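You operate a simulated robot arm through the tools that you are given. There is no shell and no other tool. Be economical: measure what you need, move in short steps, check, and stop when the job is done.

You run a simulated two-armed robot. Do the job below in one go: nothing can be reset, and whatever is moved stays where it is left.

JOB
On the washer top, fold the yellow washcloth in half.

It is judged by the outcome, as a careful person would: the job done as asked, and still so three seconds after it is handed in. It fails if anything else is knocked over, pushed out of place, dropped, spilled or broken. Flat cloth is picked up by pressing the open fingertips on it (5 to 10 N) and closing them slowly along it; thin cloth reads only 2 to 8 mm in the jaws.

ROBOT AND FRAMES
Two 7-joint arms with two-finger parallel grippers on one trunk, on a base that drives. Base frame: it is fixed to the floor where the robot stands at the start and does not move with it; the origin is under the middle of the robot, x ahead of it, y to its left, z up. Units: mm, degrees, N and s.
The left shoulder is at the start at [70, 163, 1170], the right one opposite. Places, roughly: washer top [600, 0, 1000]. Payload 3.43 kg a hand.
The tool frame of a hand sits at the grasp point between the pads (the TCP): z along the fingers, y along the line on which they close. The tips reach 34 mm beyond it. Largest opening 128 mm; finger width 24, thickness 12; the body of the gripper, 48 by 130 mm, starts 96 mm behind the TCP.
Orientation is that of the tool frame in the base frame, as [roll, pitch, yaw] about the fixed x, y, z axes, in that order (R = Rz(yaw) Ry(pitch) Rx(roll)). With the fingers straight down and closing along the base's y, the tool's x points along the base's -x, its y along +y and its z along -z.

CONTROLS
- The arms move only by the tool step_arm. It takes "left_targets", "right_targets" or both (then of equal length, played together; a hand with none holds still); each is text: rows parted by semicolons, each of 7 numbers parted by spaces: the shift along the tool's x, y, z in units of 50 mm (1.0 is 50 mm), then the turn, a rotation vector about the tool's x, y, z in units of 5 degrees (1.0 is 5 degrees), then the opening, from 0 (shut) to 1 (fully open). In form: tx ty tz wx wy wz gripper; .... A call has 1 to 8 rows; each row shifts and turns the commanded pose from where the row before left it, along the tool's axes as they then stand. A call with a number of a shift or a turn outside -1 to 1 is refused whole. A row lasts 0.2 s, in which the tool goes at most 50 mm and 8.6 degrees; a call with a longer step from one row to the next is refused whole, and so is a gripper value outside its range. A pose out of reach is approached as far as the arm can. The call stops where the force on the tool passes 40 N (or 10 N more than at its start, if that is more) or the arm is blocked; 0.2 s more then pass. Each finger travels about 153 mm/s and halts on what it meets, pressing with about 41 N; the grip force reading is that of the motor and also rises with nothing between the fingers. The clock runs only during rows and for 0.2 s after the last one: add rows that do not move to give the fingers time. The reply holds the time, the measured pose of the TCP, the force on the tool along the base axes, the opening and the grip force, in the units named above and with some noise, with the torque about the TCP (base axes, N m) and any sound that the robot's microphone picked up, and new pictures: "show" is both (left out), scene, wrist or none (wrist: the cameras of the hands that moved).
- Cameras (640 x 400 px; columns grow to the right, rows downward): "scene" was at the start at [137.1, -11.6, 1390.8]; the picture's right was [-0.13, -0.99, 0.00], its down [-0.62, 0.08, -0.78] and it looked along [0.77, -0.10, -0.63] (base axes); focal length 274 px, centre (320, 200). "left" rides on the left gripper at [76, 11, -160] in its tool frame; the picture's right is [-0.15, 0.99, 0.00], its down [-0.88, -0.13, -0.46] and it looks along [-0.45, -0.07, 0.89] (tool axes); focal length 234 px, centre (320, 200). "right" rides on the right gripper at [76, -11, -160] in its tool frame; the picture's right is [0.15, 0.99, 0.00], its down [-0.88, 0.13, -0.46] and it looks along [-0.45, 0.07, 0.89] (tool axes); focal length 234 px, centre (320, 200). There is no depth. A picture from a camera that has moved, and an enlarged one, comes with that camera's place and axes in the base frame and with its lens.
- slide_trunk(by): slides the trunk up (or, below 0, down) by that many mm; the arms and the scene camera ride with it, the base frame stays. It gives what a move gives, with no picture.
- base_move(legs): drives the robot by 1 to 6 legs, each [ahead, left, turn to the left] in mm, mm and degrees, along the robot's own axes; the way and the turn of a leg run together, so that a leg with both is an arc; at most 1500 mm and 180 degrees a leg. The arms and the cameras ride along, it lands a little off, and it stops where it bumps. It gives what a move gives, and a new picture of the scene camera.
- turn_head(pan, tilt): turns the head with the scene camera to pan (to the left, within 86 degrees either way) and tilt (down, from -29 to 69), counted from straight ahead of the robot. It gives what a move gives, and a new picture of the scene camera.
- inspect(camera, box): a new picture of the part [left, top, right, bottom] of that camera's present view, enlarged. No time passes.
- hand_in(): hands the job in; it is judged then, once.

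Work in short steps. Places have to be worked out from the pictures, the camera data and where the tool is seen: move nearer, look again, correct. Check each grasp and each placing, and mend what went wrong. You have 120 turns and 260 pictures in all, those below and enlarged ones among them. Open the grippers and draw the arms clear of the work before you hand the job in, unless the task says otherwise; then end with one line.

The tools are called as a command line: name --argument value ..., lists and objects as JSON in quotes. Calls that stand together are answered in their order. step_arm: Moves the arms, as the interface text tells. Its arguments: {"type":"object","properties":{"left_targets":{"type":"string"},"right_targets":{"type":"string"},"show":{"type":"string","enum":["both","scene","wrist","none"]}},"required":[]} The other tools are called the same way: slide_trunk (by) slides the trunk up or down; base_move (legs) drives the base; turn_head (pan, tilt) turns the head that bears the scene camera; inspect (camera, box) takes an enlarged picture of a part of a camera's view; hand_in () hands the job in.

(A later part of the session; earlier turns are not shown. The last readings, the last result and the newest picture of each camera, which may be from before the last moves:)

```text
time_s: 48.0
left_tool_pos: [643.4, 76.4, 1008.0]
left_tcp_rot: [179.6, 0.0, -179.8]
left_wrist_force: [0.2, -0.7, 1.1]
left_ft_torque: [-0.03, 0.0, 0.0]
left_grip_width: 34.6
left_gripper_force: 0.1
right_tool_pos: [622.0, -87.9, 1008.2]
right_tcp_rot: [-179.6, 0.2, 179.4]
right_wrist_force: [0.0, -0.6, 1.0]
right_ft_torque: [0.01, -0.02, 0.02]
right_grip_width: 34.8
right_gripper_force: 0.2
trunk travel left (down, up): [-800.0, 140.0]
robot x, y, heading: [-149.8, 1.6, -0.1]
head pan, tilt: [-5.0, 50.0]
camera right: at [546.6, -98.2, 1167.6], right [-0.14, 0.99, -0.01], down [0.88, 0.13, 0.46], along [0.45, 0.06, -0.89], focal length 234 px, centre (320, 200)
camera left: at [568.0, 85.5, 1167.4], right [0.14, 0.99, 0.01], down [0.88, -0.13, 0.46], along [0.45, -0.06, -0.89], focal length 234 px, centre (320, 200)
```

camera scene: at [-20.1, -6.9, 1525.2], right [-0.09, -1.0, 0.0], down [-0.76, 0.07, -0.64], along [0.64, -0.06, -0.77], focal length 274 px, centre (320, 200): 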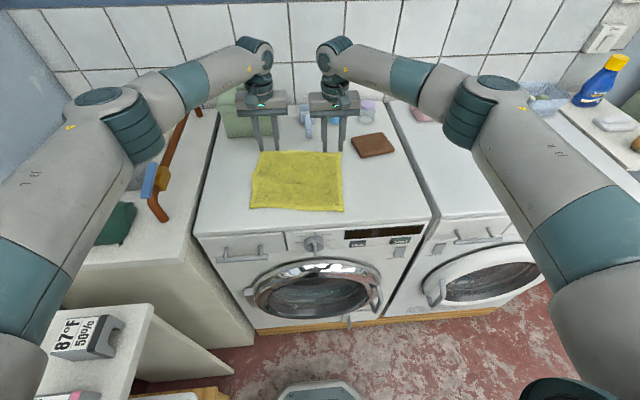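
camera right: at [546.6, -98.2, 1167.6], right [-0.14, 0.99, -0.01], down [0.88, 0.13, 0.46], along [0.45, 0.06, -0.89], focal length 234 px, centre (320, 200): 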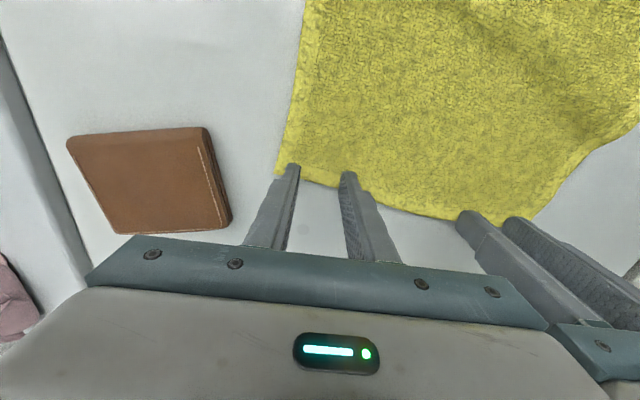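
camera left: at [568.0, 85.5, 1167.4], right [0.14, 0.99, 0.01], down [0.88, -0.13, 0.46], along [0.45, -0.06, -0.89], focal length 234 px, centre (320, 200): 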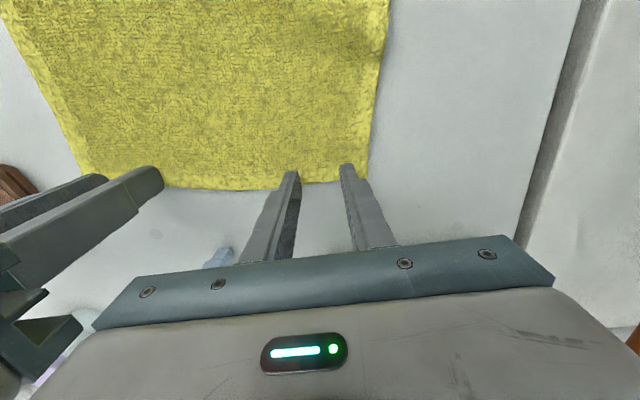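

The hands are placed well. I'm pressing a little more to get 7–8 N.

step_arm --left_targets "0 0 0.06 0 0 0 0.27;0 0 0 0 0 0 0.27" --right_targets "0 0 0.06 0 0 0 0.27;0 0 0 0 0 0 0.27" --show "none"

```text
time_s: 48.6
left_tool_pos: [642.6, 75.8, 1007.9]
left_tcp_rot: [179.4, 0.2, -179.8]
left_wrist_force: [1.5, 0.6, 9.3]
left_ft_torque: [-0.06, -0.03, 0.01]
left_grip_width: 34.5
left_gripper_force: 0.1
right_tool_pos: [621.4, -88.6, 1007.2]
right_tcp_rot: [-179.5, 0.2, 179.5]
right_wrist_force: [2.5, 1.4, 6.7]
right_ft_torque: [0.12, -0.06, -0.02]
right_grip_width: 34.8
right_gripper_force: 0.1
trunk travel left (down, up): [-800.0, 140.0]
robot x, y, heading: [-148.9, -1.2, -0.3]
head pan, tilt: [-5.0, 50.0]
```

Forces are right (7–9 N); closing slowly.

step_arm --left_targets "0 0 0 0 0 0 0.23;0 0 0 0 0 0 0.19;0 0 0 0 0 0 0.15;0 0 0 0 0 0 0.11;0 0 0 0 0 0 0.07;0 0 0 0 0 0 0.03;0 0 0 0 0 0 0;0 0 0 0 0 0 0" --right_targets "0 0 0 0 0 0 0.23;0 0 0 0 0 0 0.19;0 0 0 0 0 0 0.15;0 0 0 0 0 0 0.11;0 0 0 0 0 0 0.07;0 0 0 0 0 0 0.03;0 0 0 0 0 0 0;0 0 0 0 0 0 0" --show "wrist"

```text
time_s: 50.4
left_tool_pos: [641.6, 76.5, 1006.3]
left_tcp_rot: [179.4, 0.2, -179.8]
left_wrist_force: [-0.3, -2.2, 11.1]
left_ft_torque: [-0.14, 0.08, 0.01]
left_grip_width: 3.3
left_gripper_force: 38.2
right_tool_pos: [619.4, -87.4, 1007.1]
right_tcp_rot: [-179.5, 0.1, 179.4]
right_wrist_force: [1.4, 3.7, 8.5]
right_ft_torque: [0.15, 0.07, 0.0]
right_grip_width: 3.3
right_gripper_force: 37.9
trunk travel left (down, up): [-800.0, 140.0]
robot x, y, heading: [-145.4, 1.8, 0.1]
head pan, tilt: [-5.0, 50.0]
camera right: at [544.9, -98.3, 1165.8], right [-0.14, 0.99, -0.01], down [0.88, 0.13, 0.46], along [0.45, 0.06, -0.89], focal length 234 px, centre (320, 200)
camera left: at [566.2, 85.3, 1165.8], right [0.14, 0.99, 0.01], down [0.88, -0.13, 0.46], along [0.45, -0.06, -0.89], focal length 234 px, centre (320, 200)
```

right: 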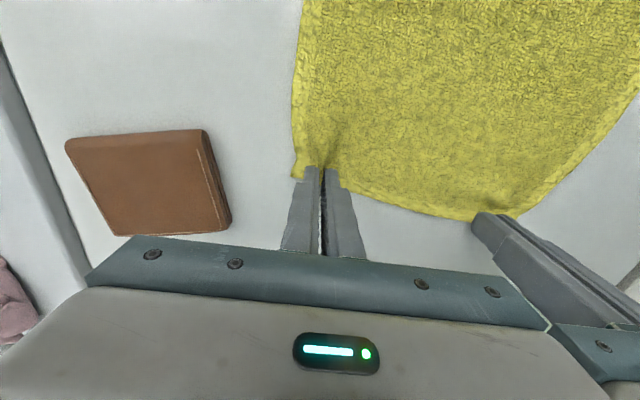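
left: 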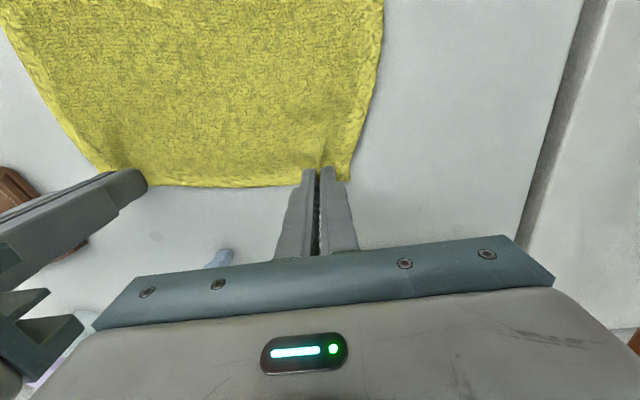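

Both pinches read 3.3 mm, single layer near the edge. I'm starting the fold, up and back in an arc with the fingers tilting along.

step_arm --left_targets "0.072 0.025 -0.466 0 0 0 0;0.21 0.025 -0.434 0 0 0 0;0.394 0.025 -0.37 0 -1 0 0;0.466 0.025 -0.32 0 -1 0 0;0.527 0.025 -0.262 0 -1 0 0;0.568 0.025 -0.2 0 -1 0 0" --right_targets "0.072 0.025 -0.466 0 0 0 0;0.21 0.025 -0.434 0 0 0 0;0.394 0.025 -0.37 0 -1 0 0;0.466 0.025 -0.32 0 -1 0 0;0.527 0.025 -0.262 0 -1 0 0;0.568 0.025 -0.2 0 -1 0 0"

```text
time_s: 51.8
left_tool_pos: [524.4, 83.5, 1094.3]
left_tcp_rot: [179.5, 20.2, -179.8]
left_wrist_force: [0.7, -0.1, 1.2]
left_ft_torque: [-0.05, -0.02, -0.01]
left_grip_width: 3.1
left_gripper_force: 37.5
right_tool_pos: [502.4, -78.9, 1094.7]
right_tcp_rot: [-179.6, 20.2, 179.6]
right_wrist_force: [0.2, -0.2, -0.8]
right_ft_torque: [0.03, -0.02, -0.04]
right_grip_width: 3.5
right_gripper_force: 38.2
trunk travel left (down, up): [-800.0, 140.0]
robot x, y, heading: [-146.4, -3.0, -0.1]
head pan, tilt: [-5.0, 50.0]
camera scene: at [-21.2, -6.6, 1525.3], right [-0.09, -1.0, 0.0], down [-0.76, 0.07, -0.64], along [0.64, -0.06, -0.77], focal length 274 px, centre (320, 200)
camera right: at [378.5, -88.8, 1217.5], right [-0.13, 0.99, -0.06], down [0.67, 0.13, 0.73], along [0.73, 0.05, -0.68], focal length 234 px, centre (320, 200)
camera left: at [398.1, 92.6, 1216.6], right [0.13, 0.99, 0.06], down [0.67, -0.13, 0.73], along [0.73, -0.06, -0.68], focal length 234 px, centre (320, 200)
```

scene: 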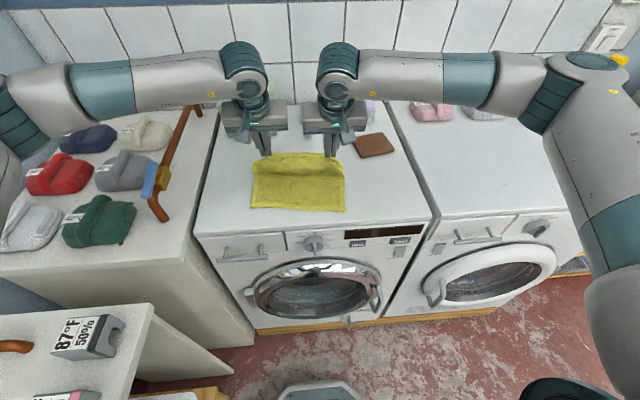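
right: 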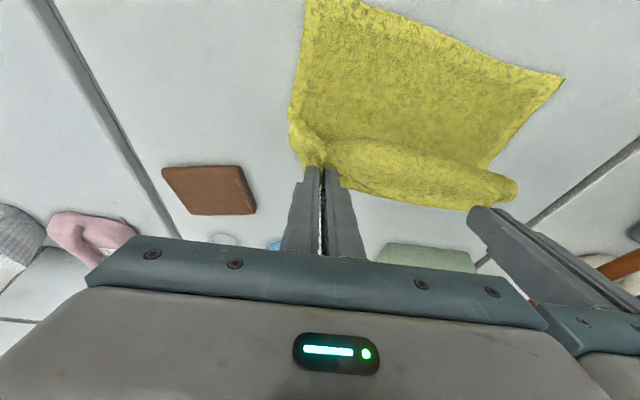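
left: 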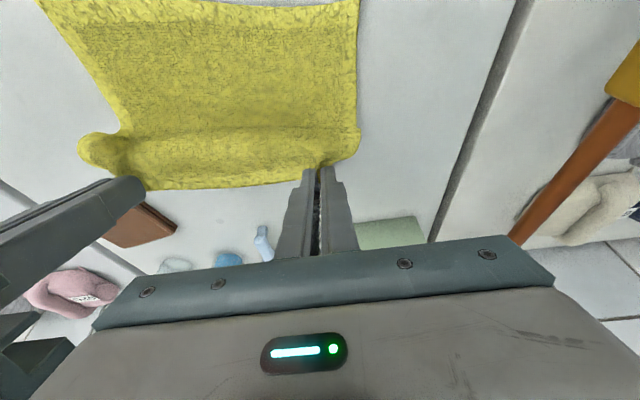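

The lift is clean and the near half stays put. I'm continuing the arc down towards the near edge.

step_arm --left_targets "0.593 0.025 -0.124 0 -1 0 0;0.594 0.025 -0.048 0 -1 0 0;0.577 0.025 0.032 0 -1 0 0;0.548 0.025 0.117 0 -1 0 0;0.3 0.025 0.12 0 -1 0 0;0 0 0 0 0 0 0" --right_targets "0.593 0.025 -0.124 0 -1 0 0;0.594 0.025 -0.048 0 -1 0 0;0.577 0.025 0.032 0 -1 0 0;0.548 0.025 0.117 0 -1 0 0;0.3 0.025 0.12 0 -1 0 0;0 0 0 0 0 0 0"

inspect --camera "scene" --box '[200, 120, 392, 240]'

```text
time_s: 53.2
left_tool_pos: [417.5, 89.7, 1027.4]
left_tcp_rot: [179.4, 45.2, 179.8]
left_wrist_force: [0.1, -0.8, 0.0]
left_ft_torque: [-0.06, 0.01, 0.0]
left_grip_width: 3.4
left_gripper_force: 38.0
right_tool_pos: [398.0, -72.6, 1028.9]
right_tcp_rot: [-179.4, 45.1, 179.9]
right_wrist_force: [-0.4, 0.6, -0.1]
right_ft_torque: [-0.04, 0.02, 0.0]
right_grip_width: 3.2
right_gripper_force: 38.0
trunk travel left (down, up): [-800.0, 140.0]
robot x, y, heading: [-147.6, 3.8, 0.0]
head pan, tilt: [-5.0, 50.0]
camera scene: at [-18.5, -7.2, 1525.0], right [-0.09, -1.0, 0.0], down [-0.76, 0.07, -0.64], along [0.64, -0.06, -0.77], focal length 274 px, centre (320, 200)
camera right: at [231.1, -82.9, 1086.4], right [-0.09, 0.99, -0.11], down [0.3, 0.14, 0.94], along [0.95, 0.06, -0.31], focal length 234 px, centre (320, 200)
camera left: at [251.9, 98.3, 1086.3], right [0.1, 0.99, 0.11], down [0.3, -0.14, 0.94], along [0.95, -0.06, -0.31], focal length 234 px, centre (320, 200)
```

scene: 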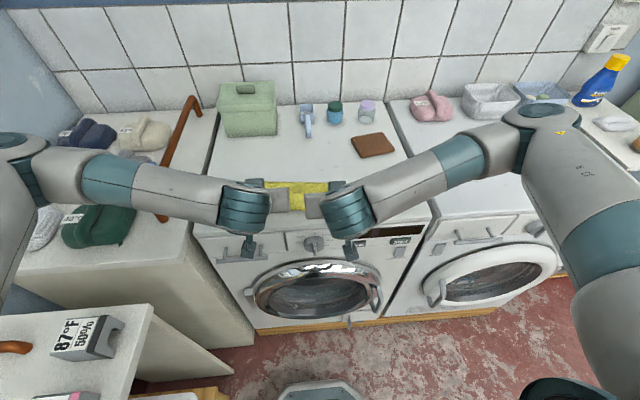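
right: 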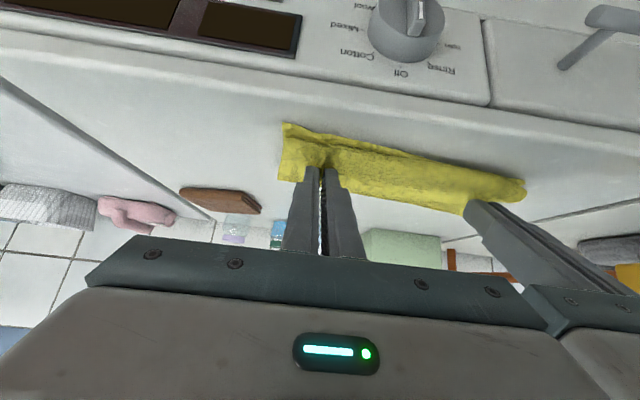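
left: 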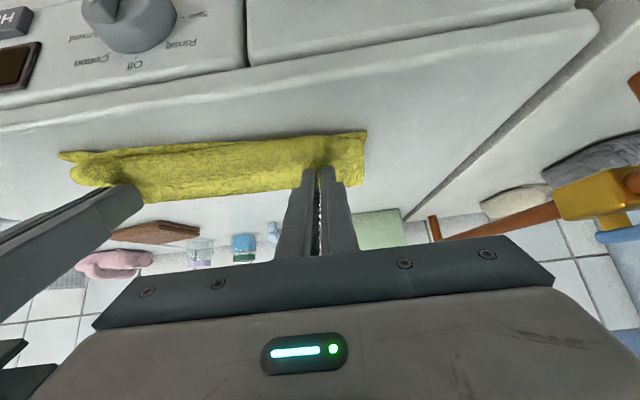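

```text
3.33 times, centred on (296, 180) of scene
camera zoom: at [-18.5, -7.2, 1525.0], right [-0.09, -1.0, 0.0], down [-0.76, 0.07, -0.64], along [0.64, -0.06, -0.77], focal length 913 px, centre (400, 267)
```

zoom: 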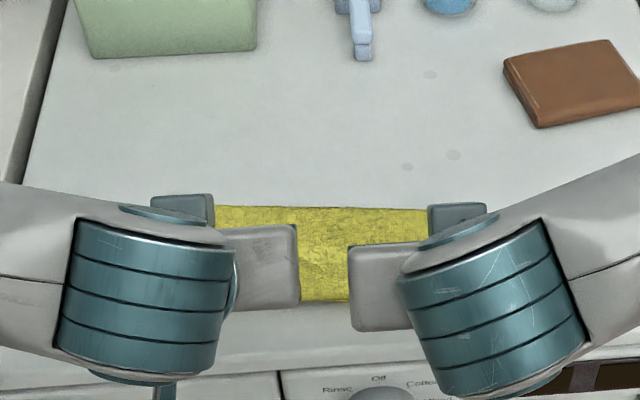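

The edge is arriving over the near edge. I'm lowering the last 20 mm gently onto the lower layer.

step_arm --left_targets "0.2 0 0.056 0 0 0 0;0.2 0 0.056 0 0 0 0;0 0 0 0 0 0 0" --right_targets "0.233 0 0.05 0 0 0 0;0.233 0 0.05 0 0 0 0;0 0 0 0 0 0 0" --show "wrist"

inspect --camera "left" --box '[40, 80, 400, 305]'

inspect --camera "right" --box '[240, 80, 600, 305]'

```text
time_s: 54.0
left_tool_pos: [406.8, 88.3, 1009.7]
left_tcp_rot: [179.3, 45.1, 179.9]
left_wrist_force: [0.0, -0.6, 3.0]
left_ft_torque: [-0.08, -0.05, 0.01]
left_grip_width: 3.1
left_gripper_force: 37.5
right_tool_pos: [382.4, -72.0, 1010.4]
right_tcp_rot: [-179.4, 45.2, -180.0]
right_wrist_force: [2.2, 1.3, 12.6]
right_ft_torque: [0.06, -0.22, -0.01]
right_grip_width: 3.4
right_gripper_force: 37.8
trunk travel left (down, up): [-800.0, 140.0]
robot x, y, heading: [-145.6, -0.5, -0.2]
head pan, tilt: [-5.0, 50.0]
camera right: at [217.7, -83.1, 1067.6], right [-0.09, 0.99, -0.11], down [0.3, 0.14, 0.94], along [0.95, 0.06, -0.31], focal length 234 px, centre (320, 200)
camera left: at [241.1, 97.9, 1068.9], right [0.1, 0.99, 0.11], down [0.3, -0.14, 0.94], along [0.95, -0.06, -0.31], focal length 234 px, centre (320, 200)
```

right: 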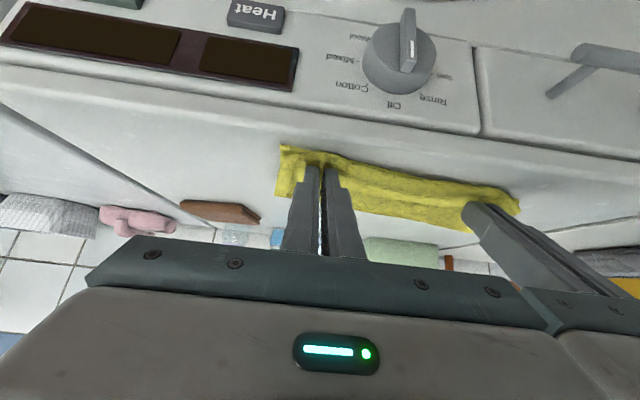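
left: 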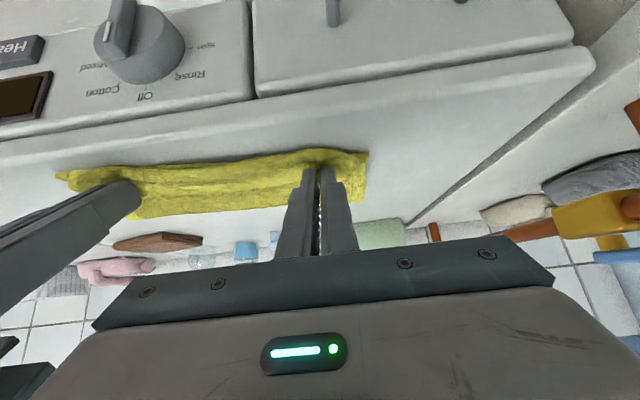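

```text
1.78 times, centred on (220, 192) of left
camera zoom: at [241.1, 97.9, 1068.9], right [0.1, 0.99, 0.11], down [0.3, -0.14, 0.94], along [0.95, -0.06, -0.31], focal length 416 px, centre (498, 213)
```

zoom: 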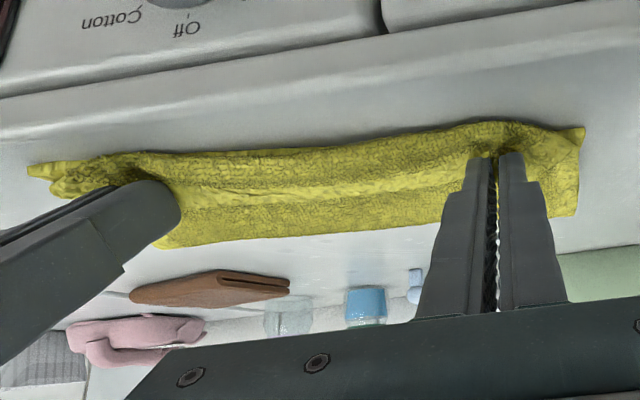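

```text
1.78 times, centred on (420, 192) of right
camera zoom: at [217.7, -83.1, 1067.6], right [-0.09, 0.99, -0.11], down [0.3, 0.14, 0.94], along [0.95, 0.06, -0.31], focal length 416 px, centre (142, 213)
```

zoom: 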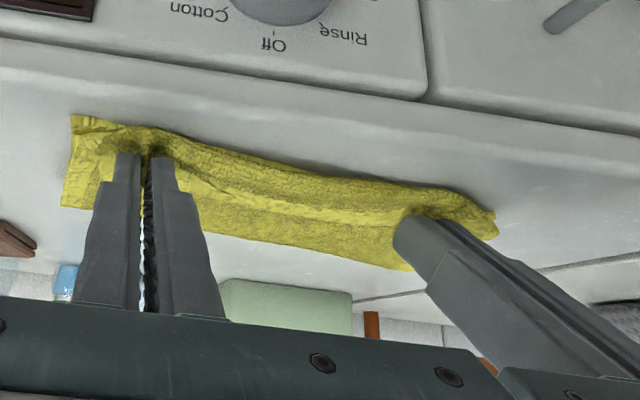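

The hem still sits slightly curled, but the edge is over the near edge. I'm releasing with a spread, then backing off to look.

step_arm --left_targets "0 0 0 0 0 0 0.06;0 0 0 0 0 0 0.13;0 0 0 0 0 0 0.2;0 0 0 0 0 0 0.27;-0.3 0 -0.3 0 0 0 0.27;-0.3 0 -0.8 0 0 0 0.27;0 0.3 -0.9 0 0 0 0.27;0 0.5 -0.8 0 0 0 0.27" --right_targets "-0.05 0 -0.05 0 0 0 0.06;0 0 0 0 0 0 0.13;0 0 0 0 0 0 0.2;0 0 0 0 0 0 0.27;-0.3 0 -0.3 0 0 0 0.27;-0.3 0 -0.8 0 0 0 0.27;0 -0.3 -0.9 0 0 0 0.27;0 -0.5 -0.8 0 0 0 0.27"

inspect --camera "scene" --box '[200, 120, 392, 240]'

```text
time_s: 55.8
left_tool_pos: [370.7, 108.1, 1126.5]
left_tcp_rot: [179.2, 45.1, 179.9]
left_wrist_force: [-0.2, 1.0, -0.4]
left_ft_torque: [0.0, 0.02, 0.0]
left_grip_width: 34.4
left_gripper_force: 0.0
left hand out of reach, approached as far as the arm can: row 7, 8
right_tool_pos: [354.1, -80.5, 1125.6]
right_tcp_rot: [-179.1, 44.9, -180.0]
right_wrist_force: [0.0, 0.0, -1.0]
right_ft_torque: [0.01, 0.02, 0.03]
right_grip_width: 34.6
right_gripper_force: 0.0
right hand out of reach, approached as far as the arm can: row 7, 8
trunk travel left (down, up): [-800.0, 140.0]
robot x, y, heading: [-147.2, 0.2, 0.0]
head pan, tilt: [-5.0, 50.0]
camera scene: at [-18.4, -6.7, 1524.9], right [-0.09, -1.0, 0.0], down [-0.76, 0.07, -0.64], along [0.64, -0.06, -0.77], focal length 274 px, centre (320, 200)
camera right: at [189.7, -90.3, 1185.4], right [-0.09, 0.99, -0.11], down [0.3, 0.14, 0.94], along [0.95, 0.06, -0.31], focal length 234 px, centre (320, 200)
camera left: at [204.6, 117.6, 1186.1], right [0.1, 0.99, 0.11], down [0.3, -0.14, 0.94], along [0.95, -0.06, -0.31], focal length 234 px, centre (320, 200)
```

scene: 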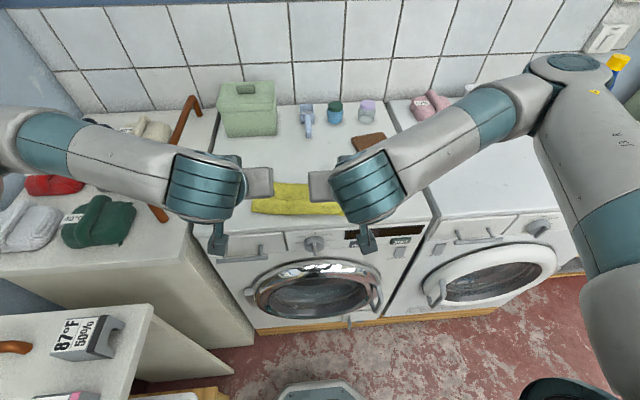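
right: 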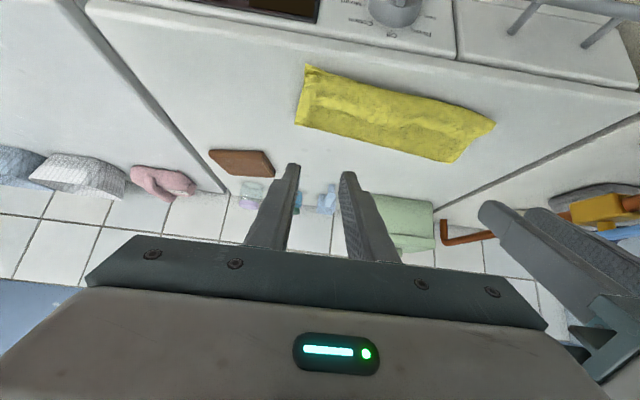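
left: 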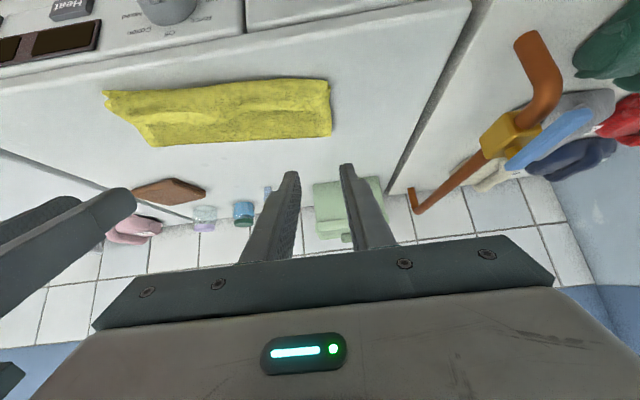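

```text
3.33 times, centred on (296, 180) of scene
camera zoom: at [-18.4, -6.7, 1524.9], right [-0.09, -1.0, 0.0], down [-0.76, 0.07, -0.64], along [0.64, -0.06, -0.77], focal length 913 px, centre (400, 267)
```

zoom: 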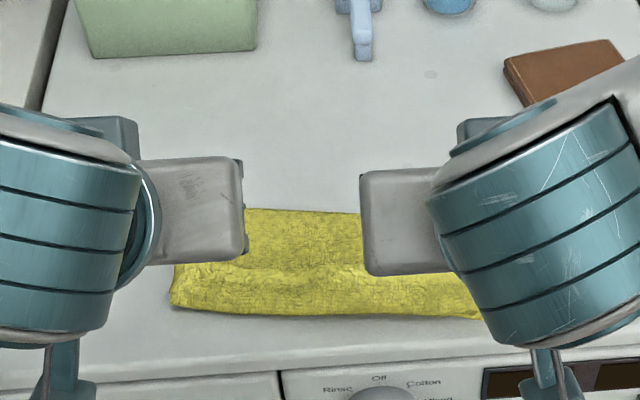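

I'm straightening and spreading the hands to get a clear view of the cloth.

step_arm --left_targets "0 0 0 0 1 0 0.27;0 0 0 0 1 0 0.27;0 0 0 0 1 0 0.27;0 0 0 0 1 0 0.27;0 0 0 0 1 0 0.27;0 0.4 0 0 1 0 0.27;0 0.6 0 0 1 0 0.27;0 0.6 0 0 1 0 0.27" --right_targets "0 0 0 0 1 0 0.27;0 0 0 0 1 0 0.27;0 0 0 0 1 0 0.27;0 0 0 0 1 0 0.27;0 0 0 0 1 0 0.27;0 -0.4 0 0 1 0 0.27;0 -0.6 0 0 1 0 0.27;0 -0.6 0 0 1 0 0.27" --show "none"

step_arm --left_targets "0 0.4 0 0 1 0 0.27;-0.8 0.1 0 0 0 0 0.27;-0.8 0.1 0 0 0 0 0.27;-0.8 0 0 0 0 0 0.27;-0.8 0 0 0 0 0 0.27" --right_targets "0 -0.4 0 0 1 0 0.27;-0.8 -0.1 0 0 0 0 0.27;-0.8 -0.1 0 0 0 0 0.27;-0.8 0 0 0 0 0 0.27;-0.8 0 0 0 0 0 0.27" --show "both"

inspect --camera "scene" --box '[200, 120, 392, 240]'

```text
time_s: 57.6
left_tool_pos: [369.8, 188.7, 1126.8]
left_tcp_rot: [179.4, 5.0, -179.8]
left_wrist_force: [0.1, -0.5, -0.1]
left_ft_torque: [0.0, 0.03, -0.02]
left_grip_width: 34.8
left_gripper_force: 0.0
right_tool_pos: [354.0, -160.7, 1127.3]
right_tcp_rot: [-179.6, 5.1, 179.4]
right_wrist_force: [-0.3, -1.4, 0.5]
right_ft_torque: [-0.04, 0.01, 0.04]
right_grip_width: 34.9
right_gripper_force: 0.1
trunk travel left (down, up): [-800.0, 140.0]
robot x, y, heading: [-152.1, 1.4, -0.1]
head pan, tilt: [-5.0, 50.0]
```

```text
time_s: 58.8
left_tool_pos: [532.9, 217.9, 1124.8]
left_tcp_rot: [179.5, -0.1, -179.7]
left_wrist_force: [0.5, -0.4, -0.2]
left_ft_torque: [-0.01, 0.04, -0.01]
left_grip_width: 34.4
left_gripper_force: 0.1
right_tool_pos: [516.1, -192.3, 1126.5]
right_tcp_rot: [-179.5, -0.1, 179.5]
right_wrist_force: [-0.2, 0.0, -0.6]
right_ft_torque: [0.0, 0.06, 0.03]
right_grip_width: 34.6
right_gripper_force: 0.0
trunk travel left (down, up): [-800.0, 140.0]
robot x, y, heading: [-152.0, -1.0, -0.1]
head pan, tilt: [-5.0, 50.0]
camera scene: at [-15.4, -7.1, 1524.7], right [-0.09, -1.0, 0.0], down [-0.76, 0.07, -0.64], along [0.64, -0.06, -0.77], focal length 274 px, centre (320, 200)
camera right: at [442.0, -202.1, 1286.0], right [-0.14, 0.99, -0.01], down [0.88, 0.13, 0.45], along [0.45, 0.06, -0.89], focal length 234 px, centre (320, 200)
camera left: at [457.3, 226.7, 1285.1], right [0.14, 0.99, 0.01], down [0.88, -0.13, 0.45], along [0.45, -0.06, -0.89], focal length 234 px, centre (320, 200)
```

scene: 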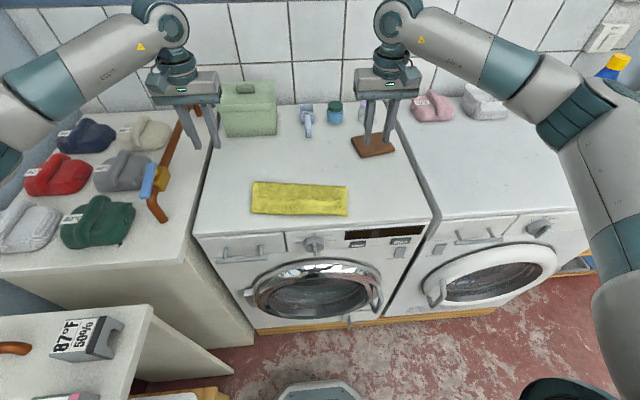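
right: 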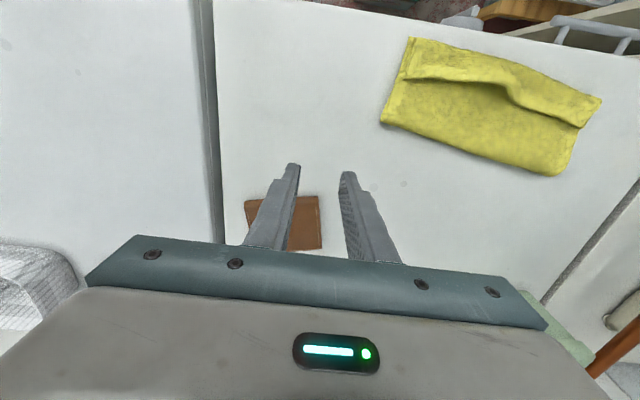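
left: 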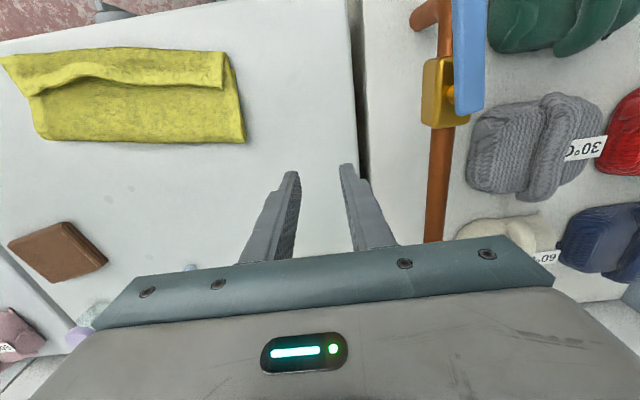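

```text
3.33 times, centred on (296, 180) of scene
camera zoom: at [-15.4, -7.1, 1524.7], right [-0.09, -1.0, 0.0], down [-0.76, 0.07, -0.64], along [0.64, -0.06, -0.77], focal length 913 px, centre (400, 267)
```

zoom: 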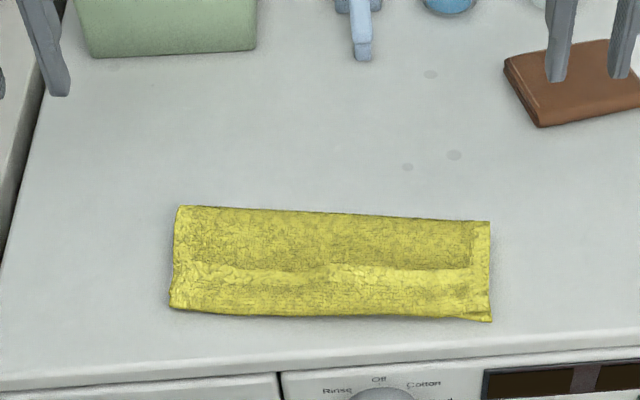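

The edge again ended with a ~30 mm hem turned back, its free edge facing away from me. I'll sweep lightly toward the near side with open fingertips to flip that hem forward, then re-pinch it in its natural orientation to set the fold.

step_arm --left_targets "0.295 -0.7 0 0 0 0 0.4;0.295 -0.7 0 0 0 0 0.5;0.295 -0.7 0 0 0 0 0.6;0.295 -0.7 0 0 0 0 0.63;0 0 0.9 0 0 0 0.63;0 0 0.9 0 0 0 0.63;0 0 0.2 0 0 0 0.63;0 0 0 0 0 0 0.63" --right_targets "0.3 0.62 0 0 0 0 0.4;0.3 0.62 0 0 0 0 0.5;0.3 0.62 0 0 0 0 0.6;0.3 0.62 0 0 0 0 0.63;0 0 0.9 0 0 0 0.63;0 0 0.9 0 0 0 0.63;0 0 0.2 0 0 0 0.63;0 0 0 0 0 0 0.63"

```text
time_s: 60.6
left_tool_pos: [471.3, 79.9, 1026.6]
left_tcp_rot: [179.4, 0.0, -179.7]
left_wrist_force: [0.4, 0.4, 0.5]
left_ft_torque: [0.01, -0.01, -0.03]
left_grip_width: 80.9
left_gripper_force: 0.1
right_tool_pos: [455.2, -68.2, 1026.4]
right_tcp_rot: [-179.4, 0.0, 179.4]
right_wrist_force: [0.0, 0.0, 0.2]
right_ft_torque: [-0.01, 0.03, -0.03]
right_grip_width: 80.8
right_gripper_force: 0.2
trunk travel left (down, up): [-800.0, 140.0]
robot x, y, heading: [-151.0, 2.1, -0.0]
head pan, tilt: [-5.0, 50.0]
camera scene: at [-18.4, -6.9, 1525.0], right [-0.09, -1.0, 0.0], down [-0.76, 0.07, -0.64], along [0.64, -0.06, -0.77], focal length 274 px, centre (320, 200)
camera right: at [380.6, -77.8, 1185.0], right [-0.14, 0.99, -0.01], down [0.88, 0.13, 0.45], along [0.45, 0.06, -0.89], focal length 234 px, centre (320, 200)
camera left: at [396.5, 87.9, 1185.6], right [0.14, 0.99, 0.01], down [0.88, -0.13, 0.45], along [0.45, -0.06, -0.89], focal length 234 px, centre (320, 200)
```

scene: 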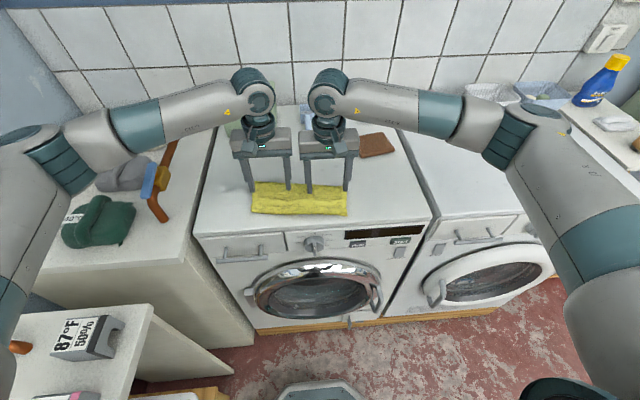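
right: 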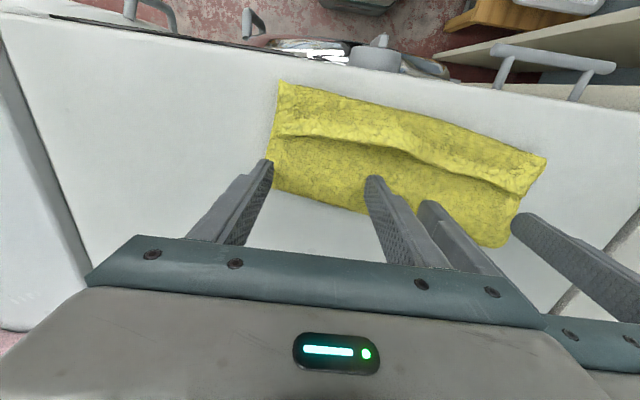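
left: 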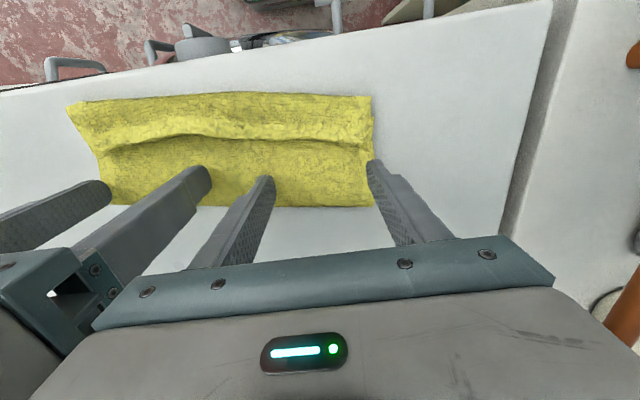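

The fingertips are just beyond the flap's free edge. I'm lowering to light contact with the layer below.

step_arm --left_targets "0 0 0.14 0 0 0 0.57;0 0 0.1 0 0 0 0.57;0 0 0 0 0 0 0.57" --right_targets "0 0 0.14 0 0 0 0.57;0 0 0.1 0 0 0 0.57;0 0 0 0 0 0 0.57" --show "none"

```text
time_s: 61.4
left_tool_pos: [471.5, 79.7, 1015.3]
left_tcp_rot: [179.6, 0.1, -179.7]
left_wrist_force: [0.2, 0.1, 0.5]
left_ft_torque: [0.0, 0.02, 0.01]
left_grip_width: 72.8
left_gripper_force: 0.1
right_tool_pos: [454.1, -68.4, 1014.8]
right_tcp_rot: [-179.5, 0.0, 179.4]
right_wrist_force: [0.3, -0.9, 0.8]
right_ft_torque: [0.0, 0.01, 0.02]
right_grip_width: 73.1
right_gripper_force: 0.1
trunk travel left (down, up): [-800.0, 140.0]
robot x, y, heading: [-147.2, -1.9, 0.1]
head pan, tilt: [-5.0, 50.0]
```

Barely touching. I'm going 2 mm lower and sweeping 45 mm toward the robot in small steps.

step_arm --left_targets "0 0 0.04 0 0 0 0.57;0.25 0 0 0 0 0 0.57;0.25 0 0 0 0 0 0.57;0.25 0 0 0 0 0 0.57;0.25 0 0 0 0 0 0.57;0 0 0 0 0 0 0.57" --right_targets "0 0 0.04 0 0 0 0.57;0.25 0 0 0 0 0 0.57;0.25 0 0 0 0 0 0.57;0.25 0 0 0 0 0 0.57;0.25 0 0 0 0 0 0.57;0 0 0 0 0 0 0.57" --show "wrist"

inspect --camera "left" --box '[40, 60, 400, 285]'

```text
time_s: 62.8
left_tool_pos: [420.4, 78.9, 1011.9]
left_tcp_rot: [179.6, 0.0, -179.7]
left_wrist_force: [-0.7, -0.2, 2.0]
left_ft_torque: [-0.01, 0.01, -0.04]
left_grip_width: 72.8
left_gripper_force: 0.1
right_tool_pos: [404.6, -67.7, 1012.2]
right_tcp_rot: [-179.5, 0.0, 179.5]
right_wrist_force: [0.2, -0.3, 1.6]
right_ft_torque: [0.01, 0.05, 0.01]
right_grip_width: 73.0
right_gripper_force: 0.2
trunk travel left (down, up): [-800.0, 140.0]
robot x, y, heading: [-148.3, -0.4, 0.0]
head pan, tilt: [-5.0, 50.0]
camera right: at [329.7, -78.4, 1171.2], right [-0.14, 0.99, -0.01], down [0.88, 0.13, 0.45], along [0.45, 0.05, -0.89], focal length 234 px, centre (320, 200)
camera left: at [345.8, 87.7, 1171.5], right [0.14, 0.99, 0.01], down [0.88, -0.13, 0.45], along [0.45, -0.06, -0.89], focal length 234 px, centre (320, 200)
```

right: 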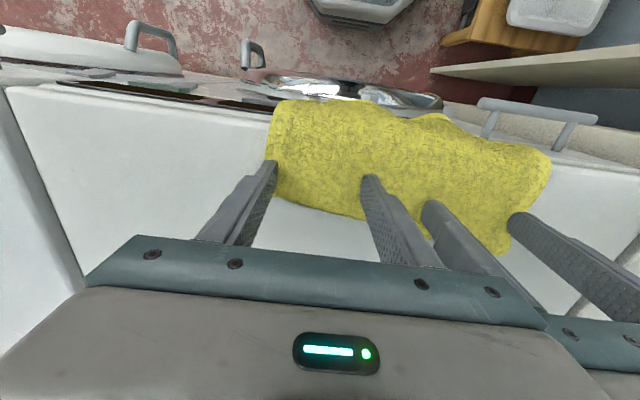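
left: 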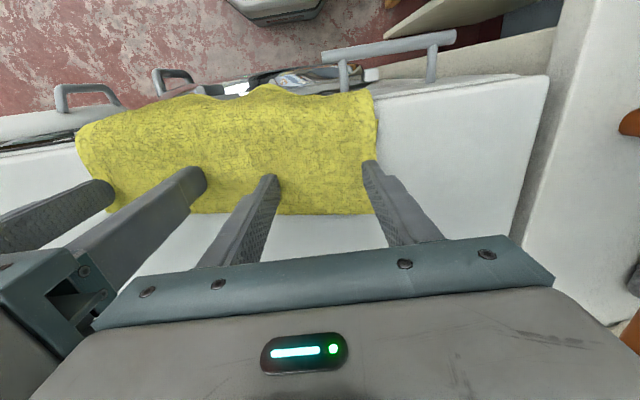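

```text
1.78 times, centred on (220, 172) of left
camera zoom: at [345.8, 87.7, 1171.5], right [0.14, 0.99, 0.01], down [0.88, -0.13, 0.45], along [0.45, -0.06, -0.89], focal length 416 px, centre (498, 249)
```

zoom: 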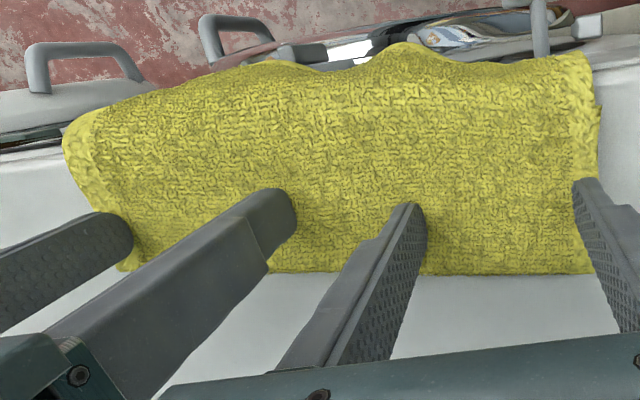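

The flap has flipped, but the sweep carried the whole cloth towards the front edge. I'm lifting the hands and checking from the head camera.

step_arm --left_targets "0 0 -0.5 0 0 0 0.57;0 0 -0.9 0 0 0 0.57;-0.6 0.6 -0.2 0 0 0 0.4;-0.6 0.7 0 0 0 0 0.27;-0.6 0.7 0 0 0 0 0.27" --right_targets "0 0 -0.5 0 0 0 0.57;0 0 -0.9 0 0 0 0.57;-0.6 -0.6 -0.2 0 0 0 0.4;-0.6 -0.7 0 0 0 0 0.27;-0.6 -0.7 0 0 0 0 0.27" --show "both"

inspect --camera "scene" --box '[200, 140, 392, 260]'

```text
time_s: 64.0
left_tool_pos: [512.0, 178.8, 1092.9]
left_tcp_rot: [179.5, -0.1, -179.8]
left_wrist_force: [0.3, -0.7, 0.0]
left_ft_torque: [0.0, 0.03, 0.01]
left_grip_width: 34.7
left_gripper_force: 0.1
right_tool_pos: [493.6, -167.3, 1092.5]
right_tcp_rot: [-179.4, -0.1, 179.6]
right_wrist_force: [0.0, -0.3, 0.0]
right_ft_torque: [-0.01, 0.0, 0.01]
right_grip_width: 34.6
right_gripper_force: 0.0
trunk travel left (down, up): [-800.0, 140.0]
robot x, y, heading: [-148.2, -4.5, 0.2]
head pan, tilt: [-5.0, 50.0]
camera scene: at [-18.5, -7.1, 1525.0], right [-0.09, -1.0, 0.0], down [-0.76, 0.07, -0.64], along [0.64, -0.06, -0.77], focal length 274 px, centre (320, 200)
camera right: at [420.0, -177.9, 1251.8], right [-0.14, 0.99, -0.01], down [0.88, 0.13, 0.45], along [0.45, 0.06, -0.89], focal length 234 px, centre (320, 200)
camera left: at [436.6, 187.6, 1252.3], right [0.14, 0.99, 0.01], down [0.88, -0.13, 0.45], along [0.45, -0.06, -0.89], focal length 234 px, centre (320, 200)
```

scene: 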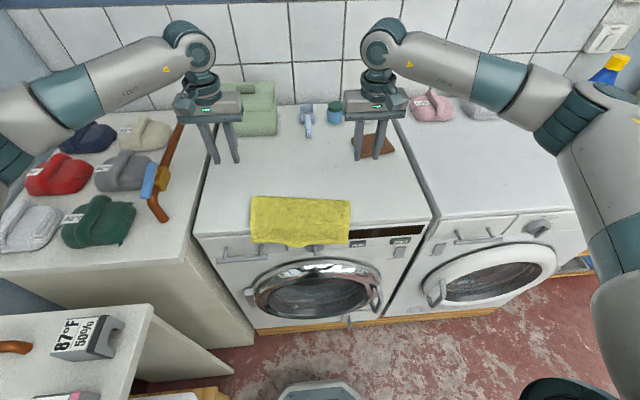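
right: 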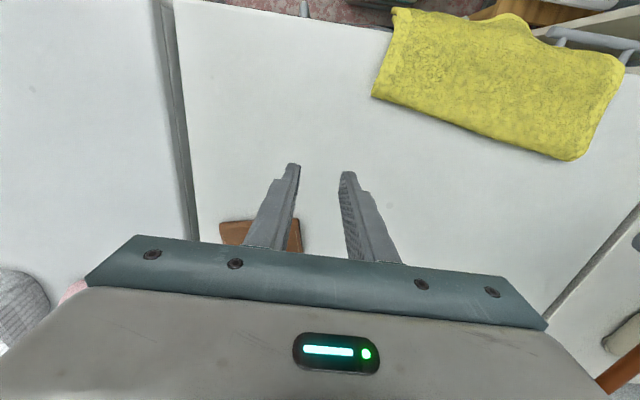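
left: 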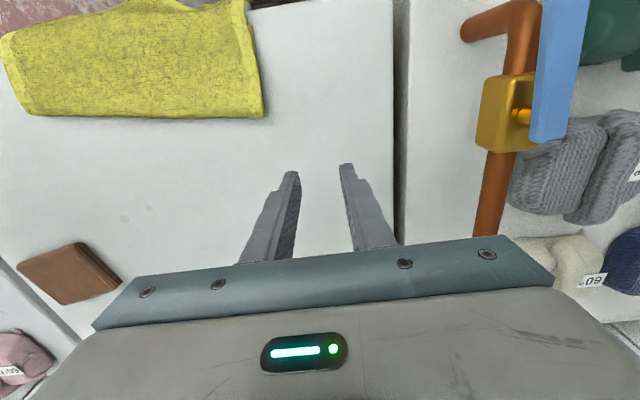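

```text
3.33 times, centred on (296, 200) of scene
camera zoom: at [-18.5, -7.1, 1525.0], right [-0.09, -1.0, 0.0], down [-0.76, 0.07, -0.64], along [0.64, -0.06, -0.77], focal length 913 px, centre (400, 200)
```

zoom: 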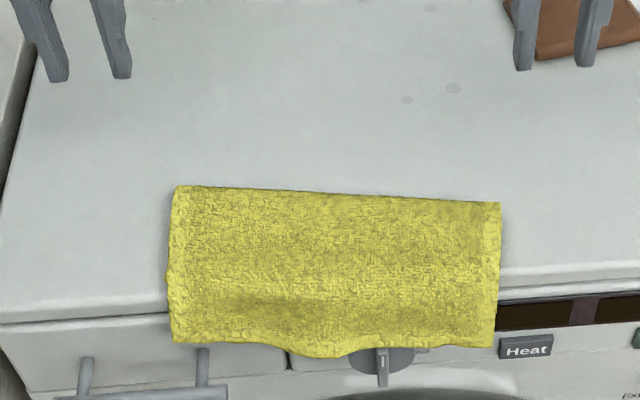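

The cloth is folded without a curl but hangs over the front edge. I'll press near the fold with open fingertips and drag the whole cloth back onto the top; that should also draw the longer upper layer back.

step_arm --left_targets "0.48 -0.69 0 0 0 0 0.4;0.48 -0.69 0 0 0 0 0.57;0.48 -0.69 0 0 0 0 0.57;0 0 0.8 0 0 0 0.57;0 0 0.5 0 0 0 0.57;0 0 0.25 0 0 0 0.57;0 0 0.05 0 0 0 0.57;0 0 0 0 0 0 0.57" --right_targets "0.59 0.61 0 0 0 0 0.4;0.59 0.61 0 0 0 0 0.57;0.59 0.61 0 0 0 0 0.57;0 0 0.8 0 0 0 0.57;0 0 0.5 0 0 0 0.57;0 0 0.25 0 0 0 0.57;0 0 0.05 0 0 0 0.57;0 0 0 0 0 0 0.57" --show "wrist"

```text
time_s: 65.8
left_tool_pos: [440.1, 74.4, 1011.9]
left_tcp_rot: [179.5, 0.1, -179.7]
left_wrist_force: [0.1, 0.2, 2.2]
left_ft_torque: [-0.01, 0.01, 0.02]
left_grip_width: 72.7
left_gripper_force: 0.1
right_tool_pos: [405.6, -76.7, 1013.7]
right_tcp_rot: [-179.4, 0.0, 179.5]
right_wrist_force: [0.9, 0.0, 0.9]
right_ft_torque: [0.02, -0.02, 0.02]
right_grip_width: 73.0
right_gripper_force: 0.0
trunk travel left (down, up): [-800.0, 140.0]
robot x, y, heading: [-149.9, 2.4, -0.1]
head pan, tilt: [-5.0, 50.0]
camera right: at [331.3, -86.5, 1172.0], right [-0.14, 0.99, -0.01], down [0.88, 0.13, 0.46], along [0.45, 0.06, -0.89], focal length 234 px, centre (320, 200)
camera left: at [364.2, 84.1, 1171.2], right [0.14, 0.99, 0.01], down [0.88, -0.13, 0.46], along [0.45, -0.06, -0.89], focal length 234 px, centre (320, 200)
```

right: 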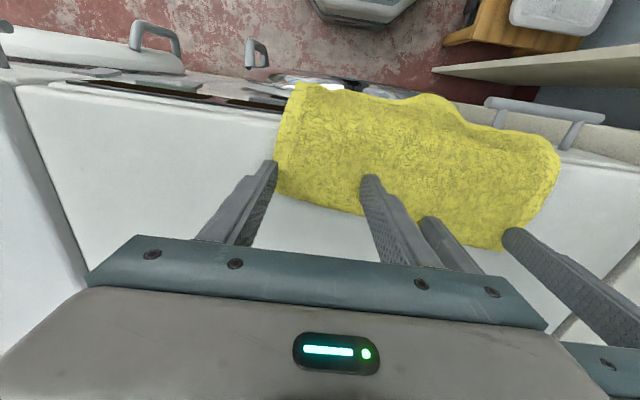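
left: 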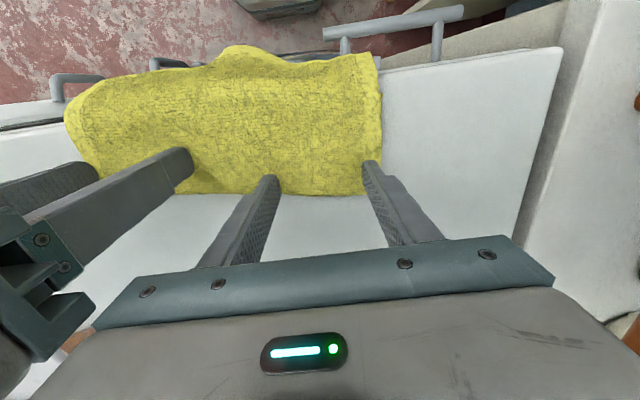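

Light contact about 25 mm from the fold. I'm pressing slightly more and dragging forward 110 mm.

step_arm --left_targets "0 0 0.03 0 0 0 0.57;-0.3 0 0 0 0 0 0.57;-0.3 0 0 0 0 0 0.57;-0.3 0 0 0 0 0 0.57;-0.3 0 0 0 0 0 0.57;-0.3 0 0 0 0 0 0.57;-0.3 0 0 0 0 0 0.57;-0.3 0 0 0 0 0 0.57" --right_targets "0 0 0.06 0 0 0 0.57;-0.32 0 0 0 0 0 0.57;-0.32 0 0 0 0 0 0.57;-0.32 0 0 0 0 0 0.57;-0.32 0 0 0 0 0 0.57;-0.32 0 0 0 0 0 0.57;-0.32 0 0 0 0 0 0.57;-0.32 0 0 0 0 0 0.57" --show "both"

inspect --camera "scene" --box '[200, 120, 392, 240]'

```text
time_s: 67.6
left_tool_pos: [543.3, 76.1, 1013.4]
left_tcp_rot: [179.5, 0.0, -179.7]
left_wrist_force: [-0.3, -0.7, 3.4]
left_ft_torque: [-0.02, 0.03, 0.03]
left_grip_width: 72.9
left_gripper_force: 0.0
right_tool_pos: [517.4, -77.3, 1011.5]
right_tcp_rot: [-179.5, 0.1, 179.5]
right_wrist_force: [-1.2, 1.3, 3.4]
right_ft_torque: [0.08, 0.06, 0.05]
right_grip_width: 73.3
right_gripper_force: 0.1
trunk travel left (down, up): [-800.0, 140.0]
robot x, y, heading: [-148.4, -0.3, 0.3]
head pan, tilt: [-5.0, 50.0]
camera scene: at [-19.1, -7.0, 1525.1], right [-0.09, -1.0, 0.0], down [-0.76, 0.07, -0.64], along [0.64, -0.06, -0.77], focal length 274 px, centre (320, 200)
camera right: at [443.2, -87.7, 1170.0], right [-0.14, 0.99, -0.01], down [0.88, 0.13, 0.45], along [0.45, 0.06, -0.89], focal length 234 px, centre (320, 200)
camera left: at [469.2, 84.7, 1170.6], right [0.14, 0.99, 0.01], down [0.88, -0.13, 0.46], along [0.45, -0.06, -0.89], focal length 234 px, centre (320, 200)
```

scene: 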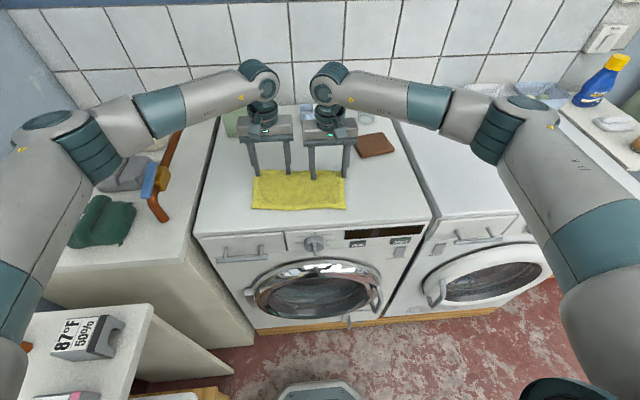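
right: 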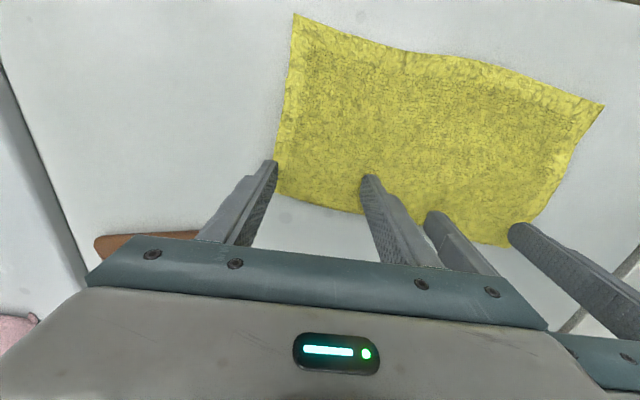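
left: 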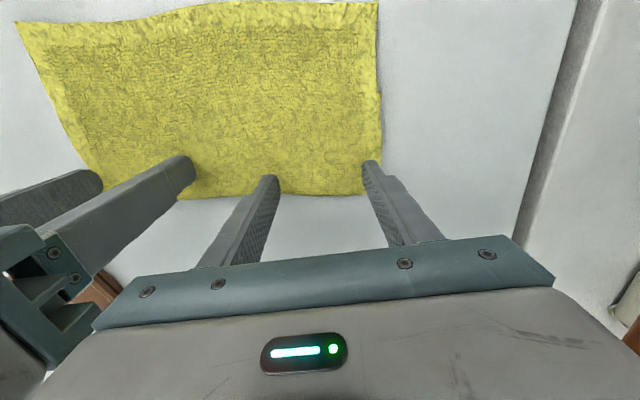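

```text
3.33 times, centred on (296, 180) of scene
camera zoom: at [-19.1, -7.0, 1525.1], right [-0.09, -1.0, 0.0], down [-0.76, 0.07, -0.64], along [0.64, -0.06, -0.77], focal length 913 px, centre (400, 267)
```

zoom: 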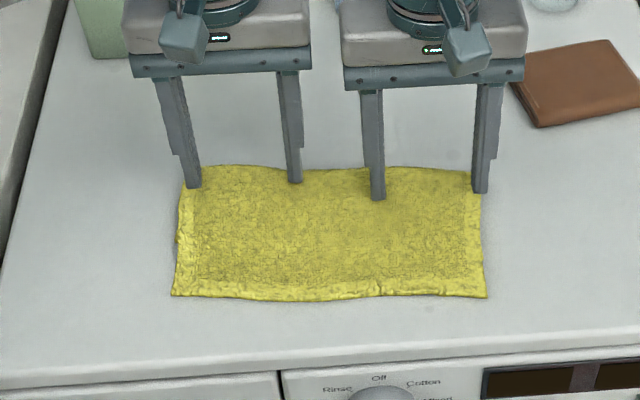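

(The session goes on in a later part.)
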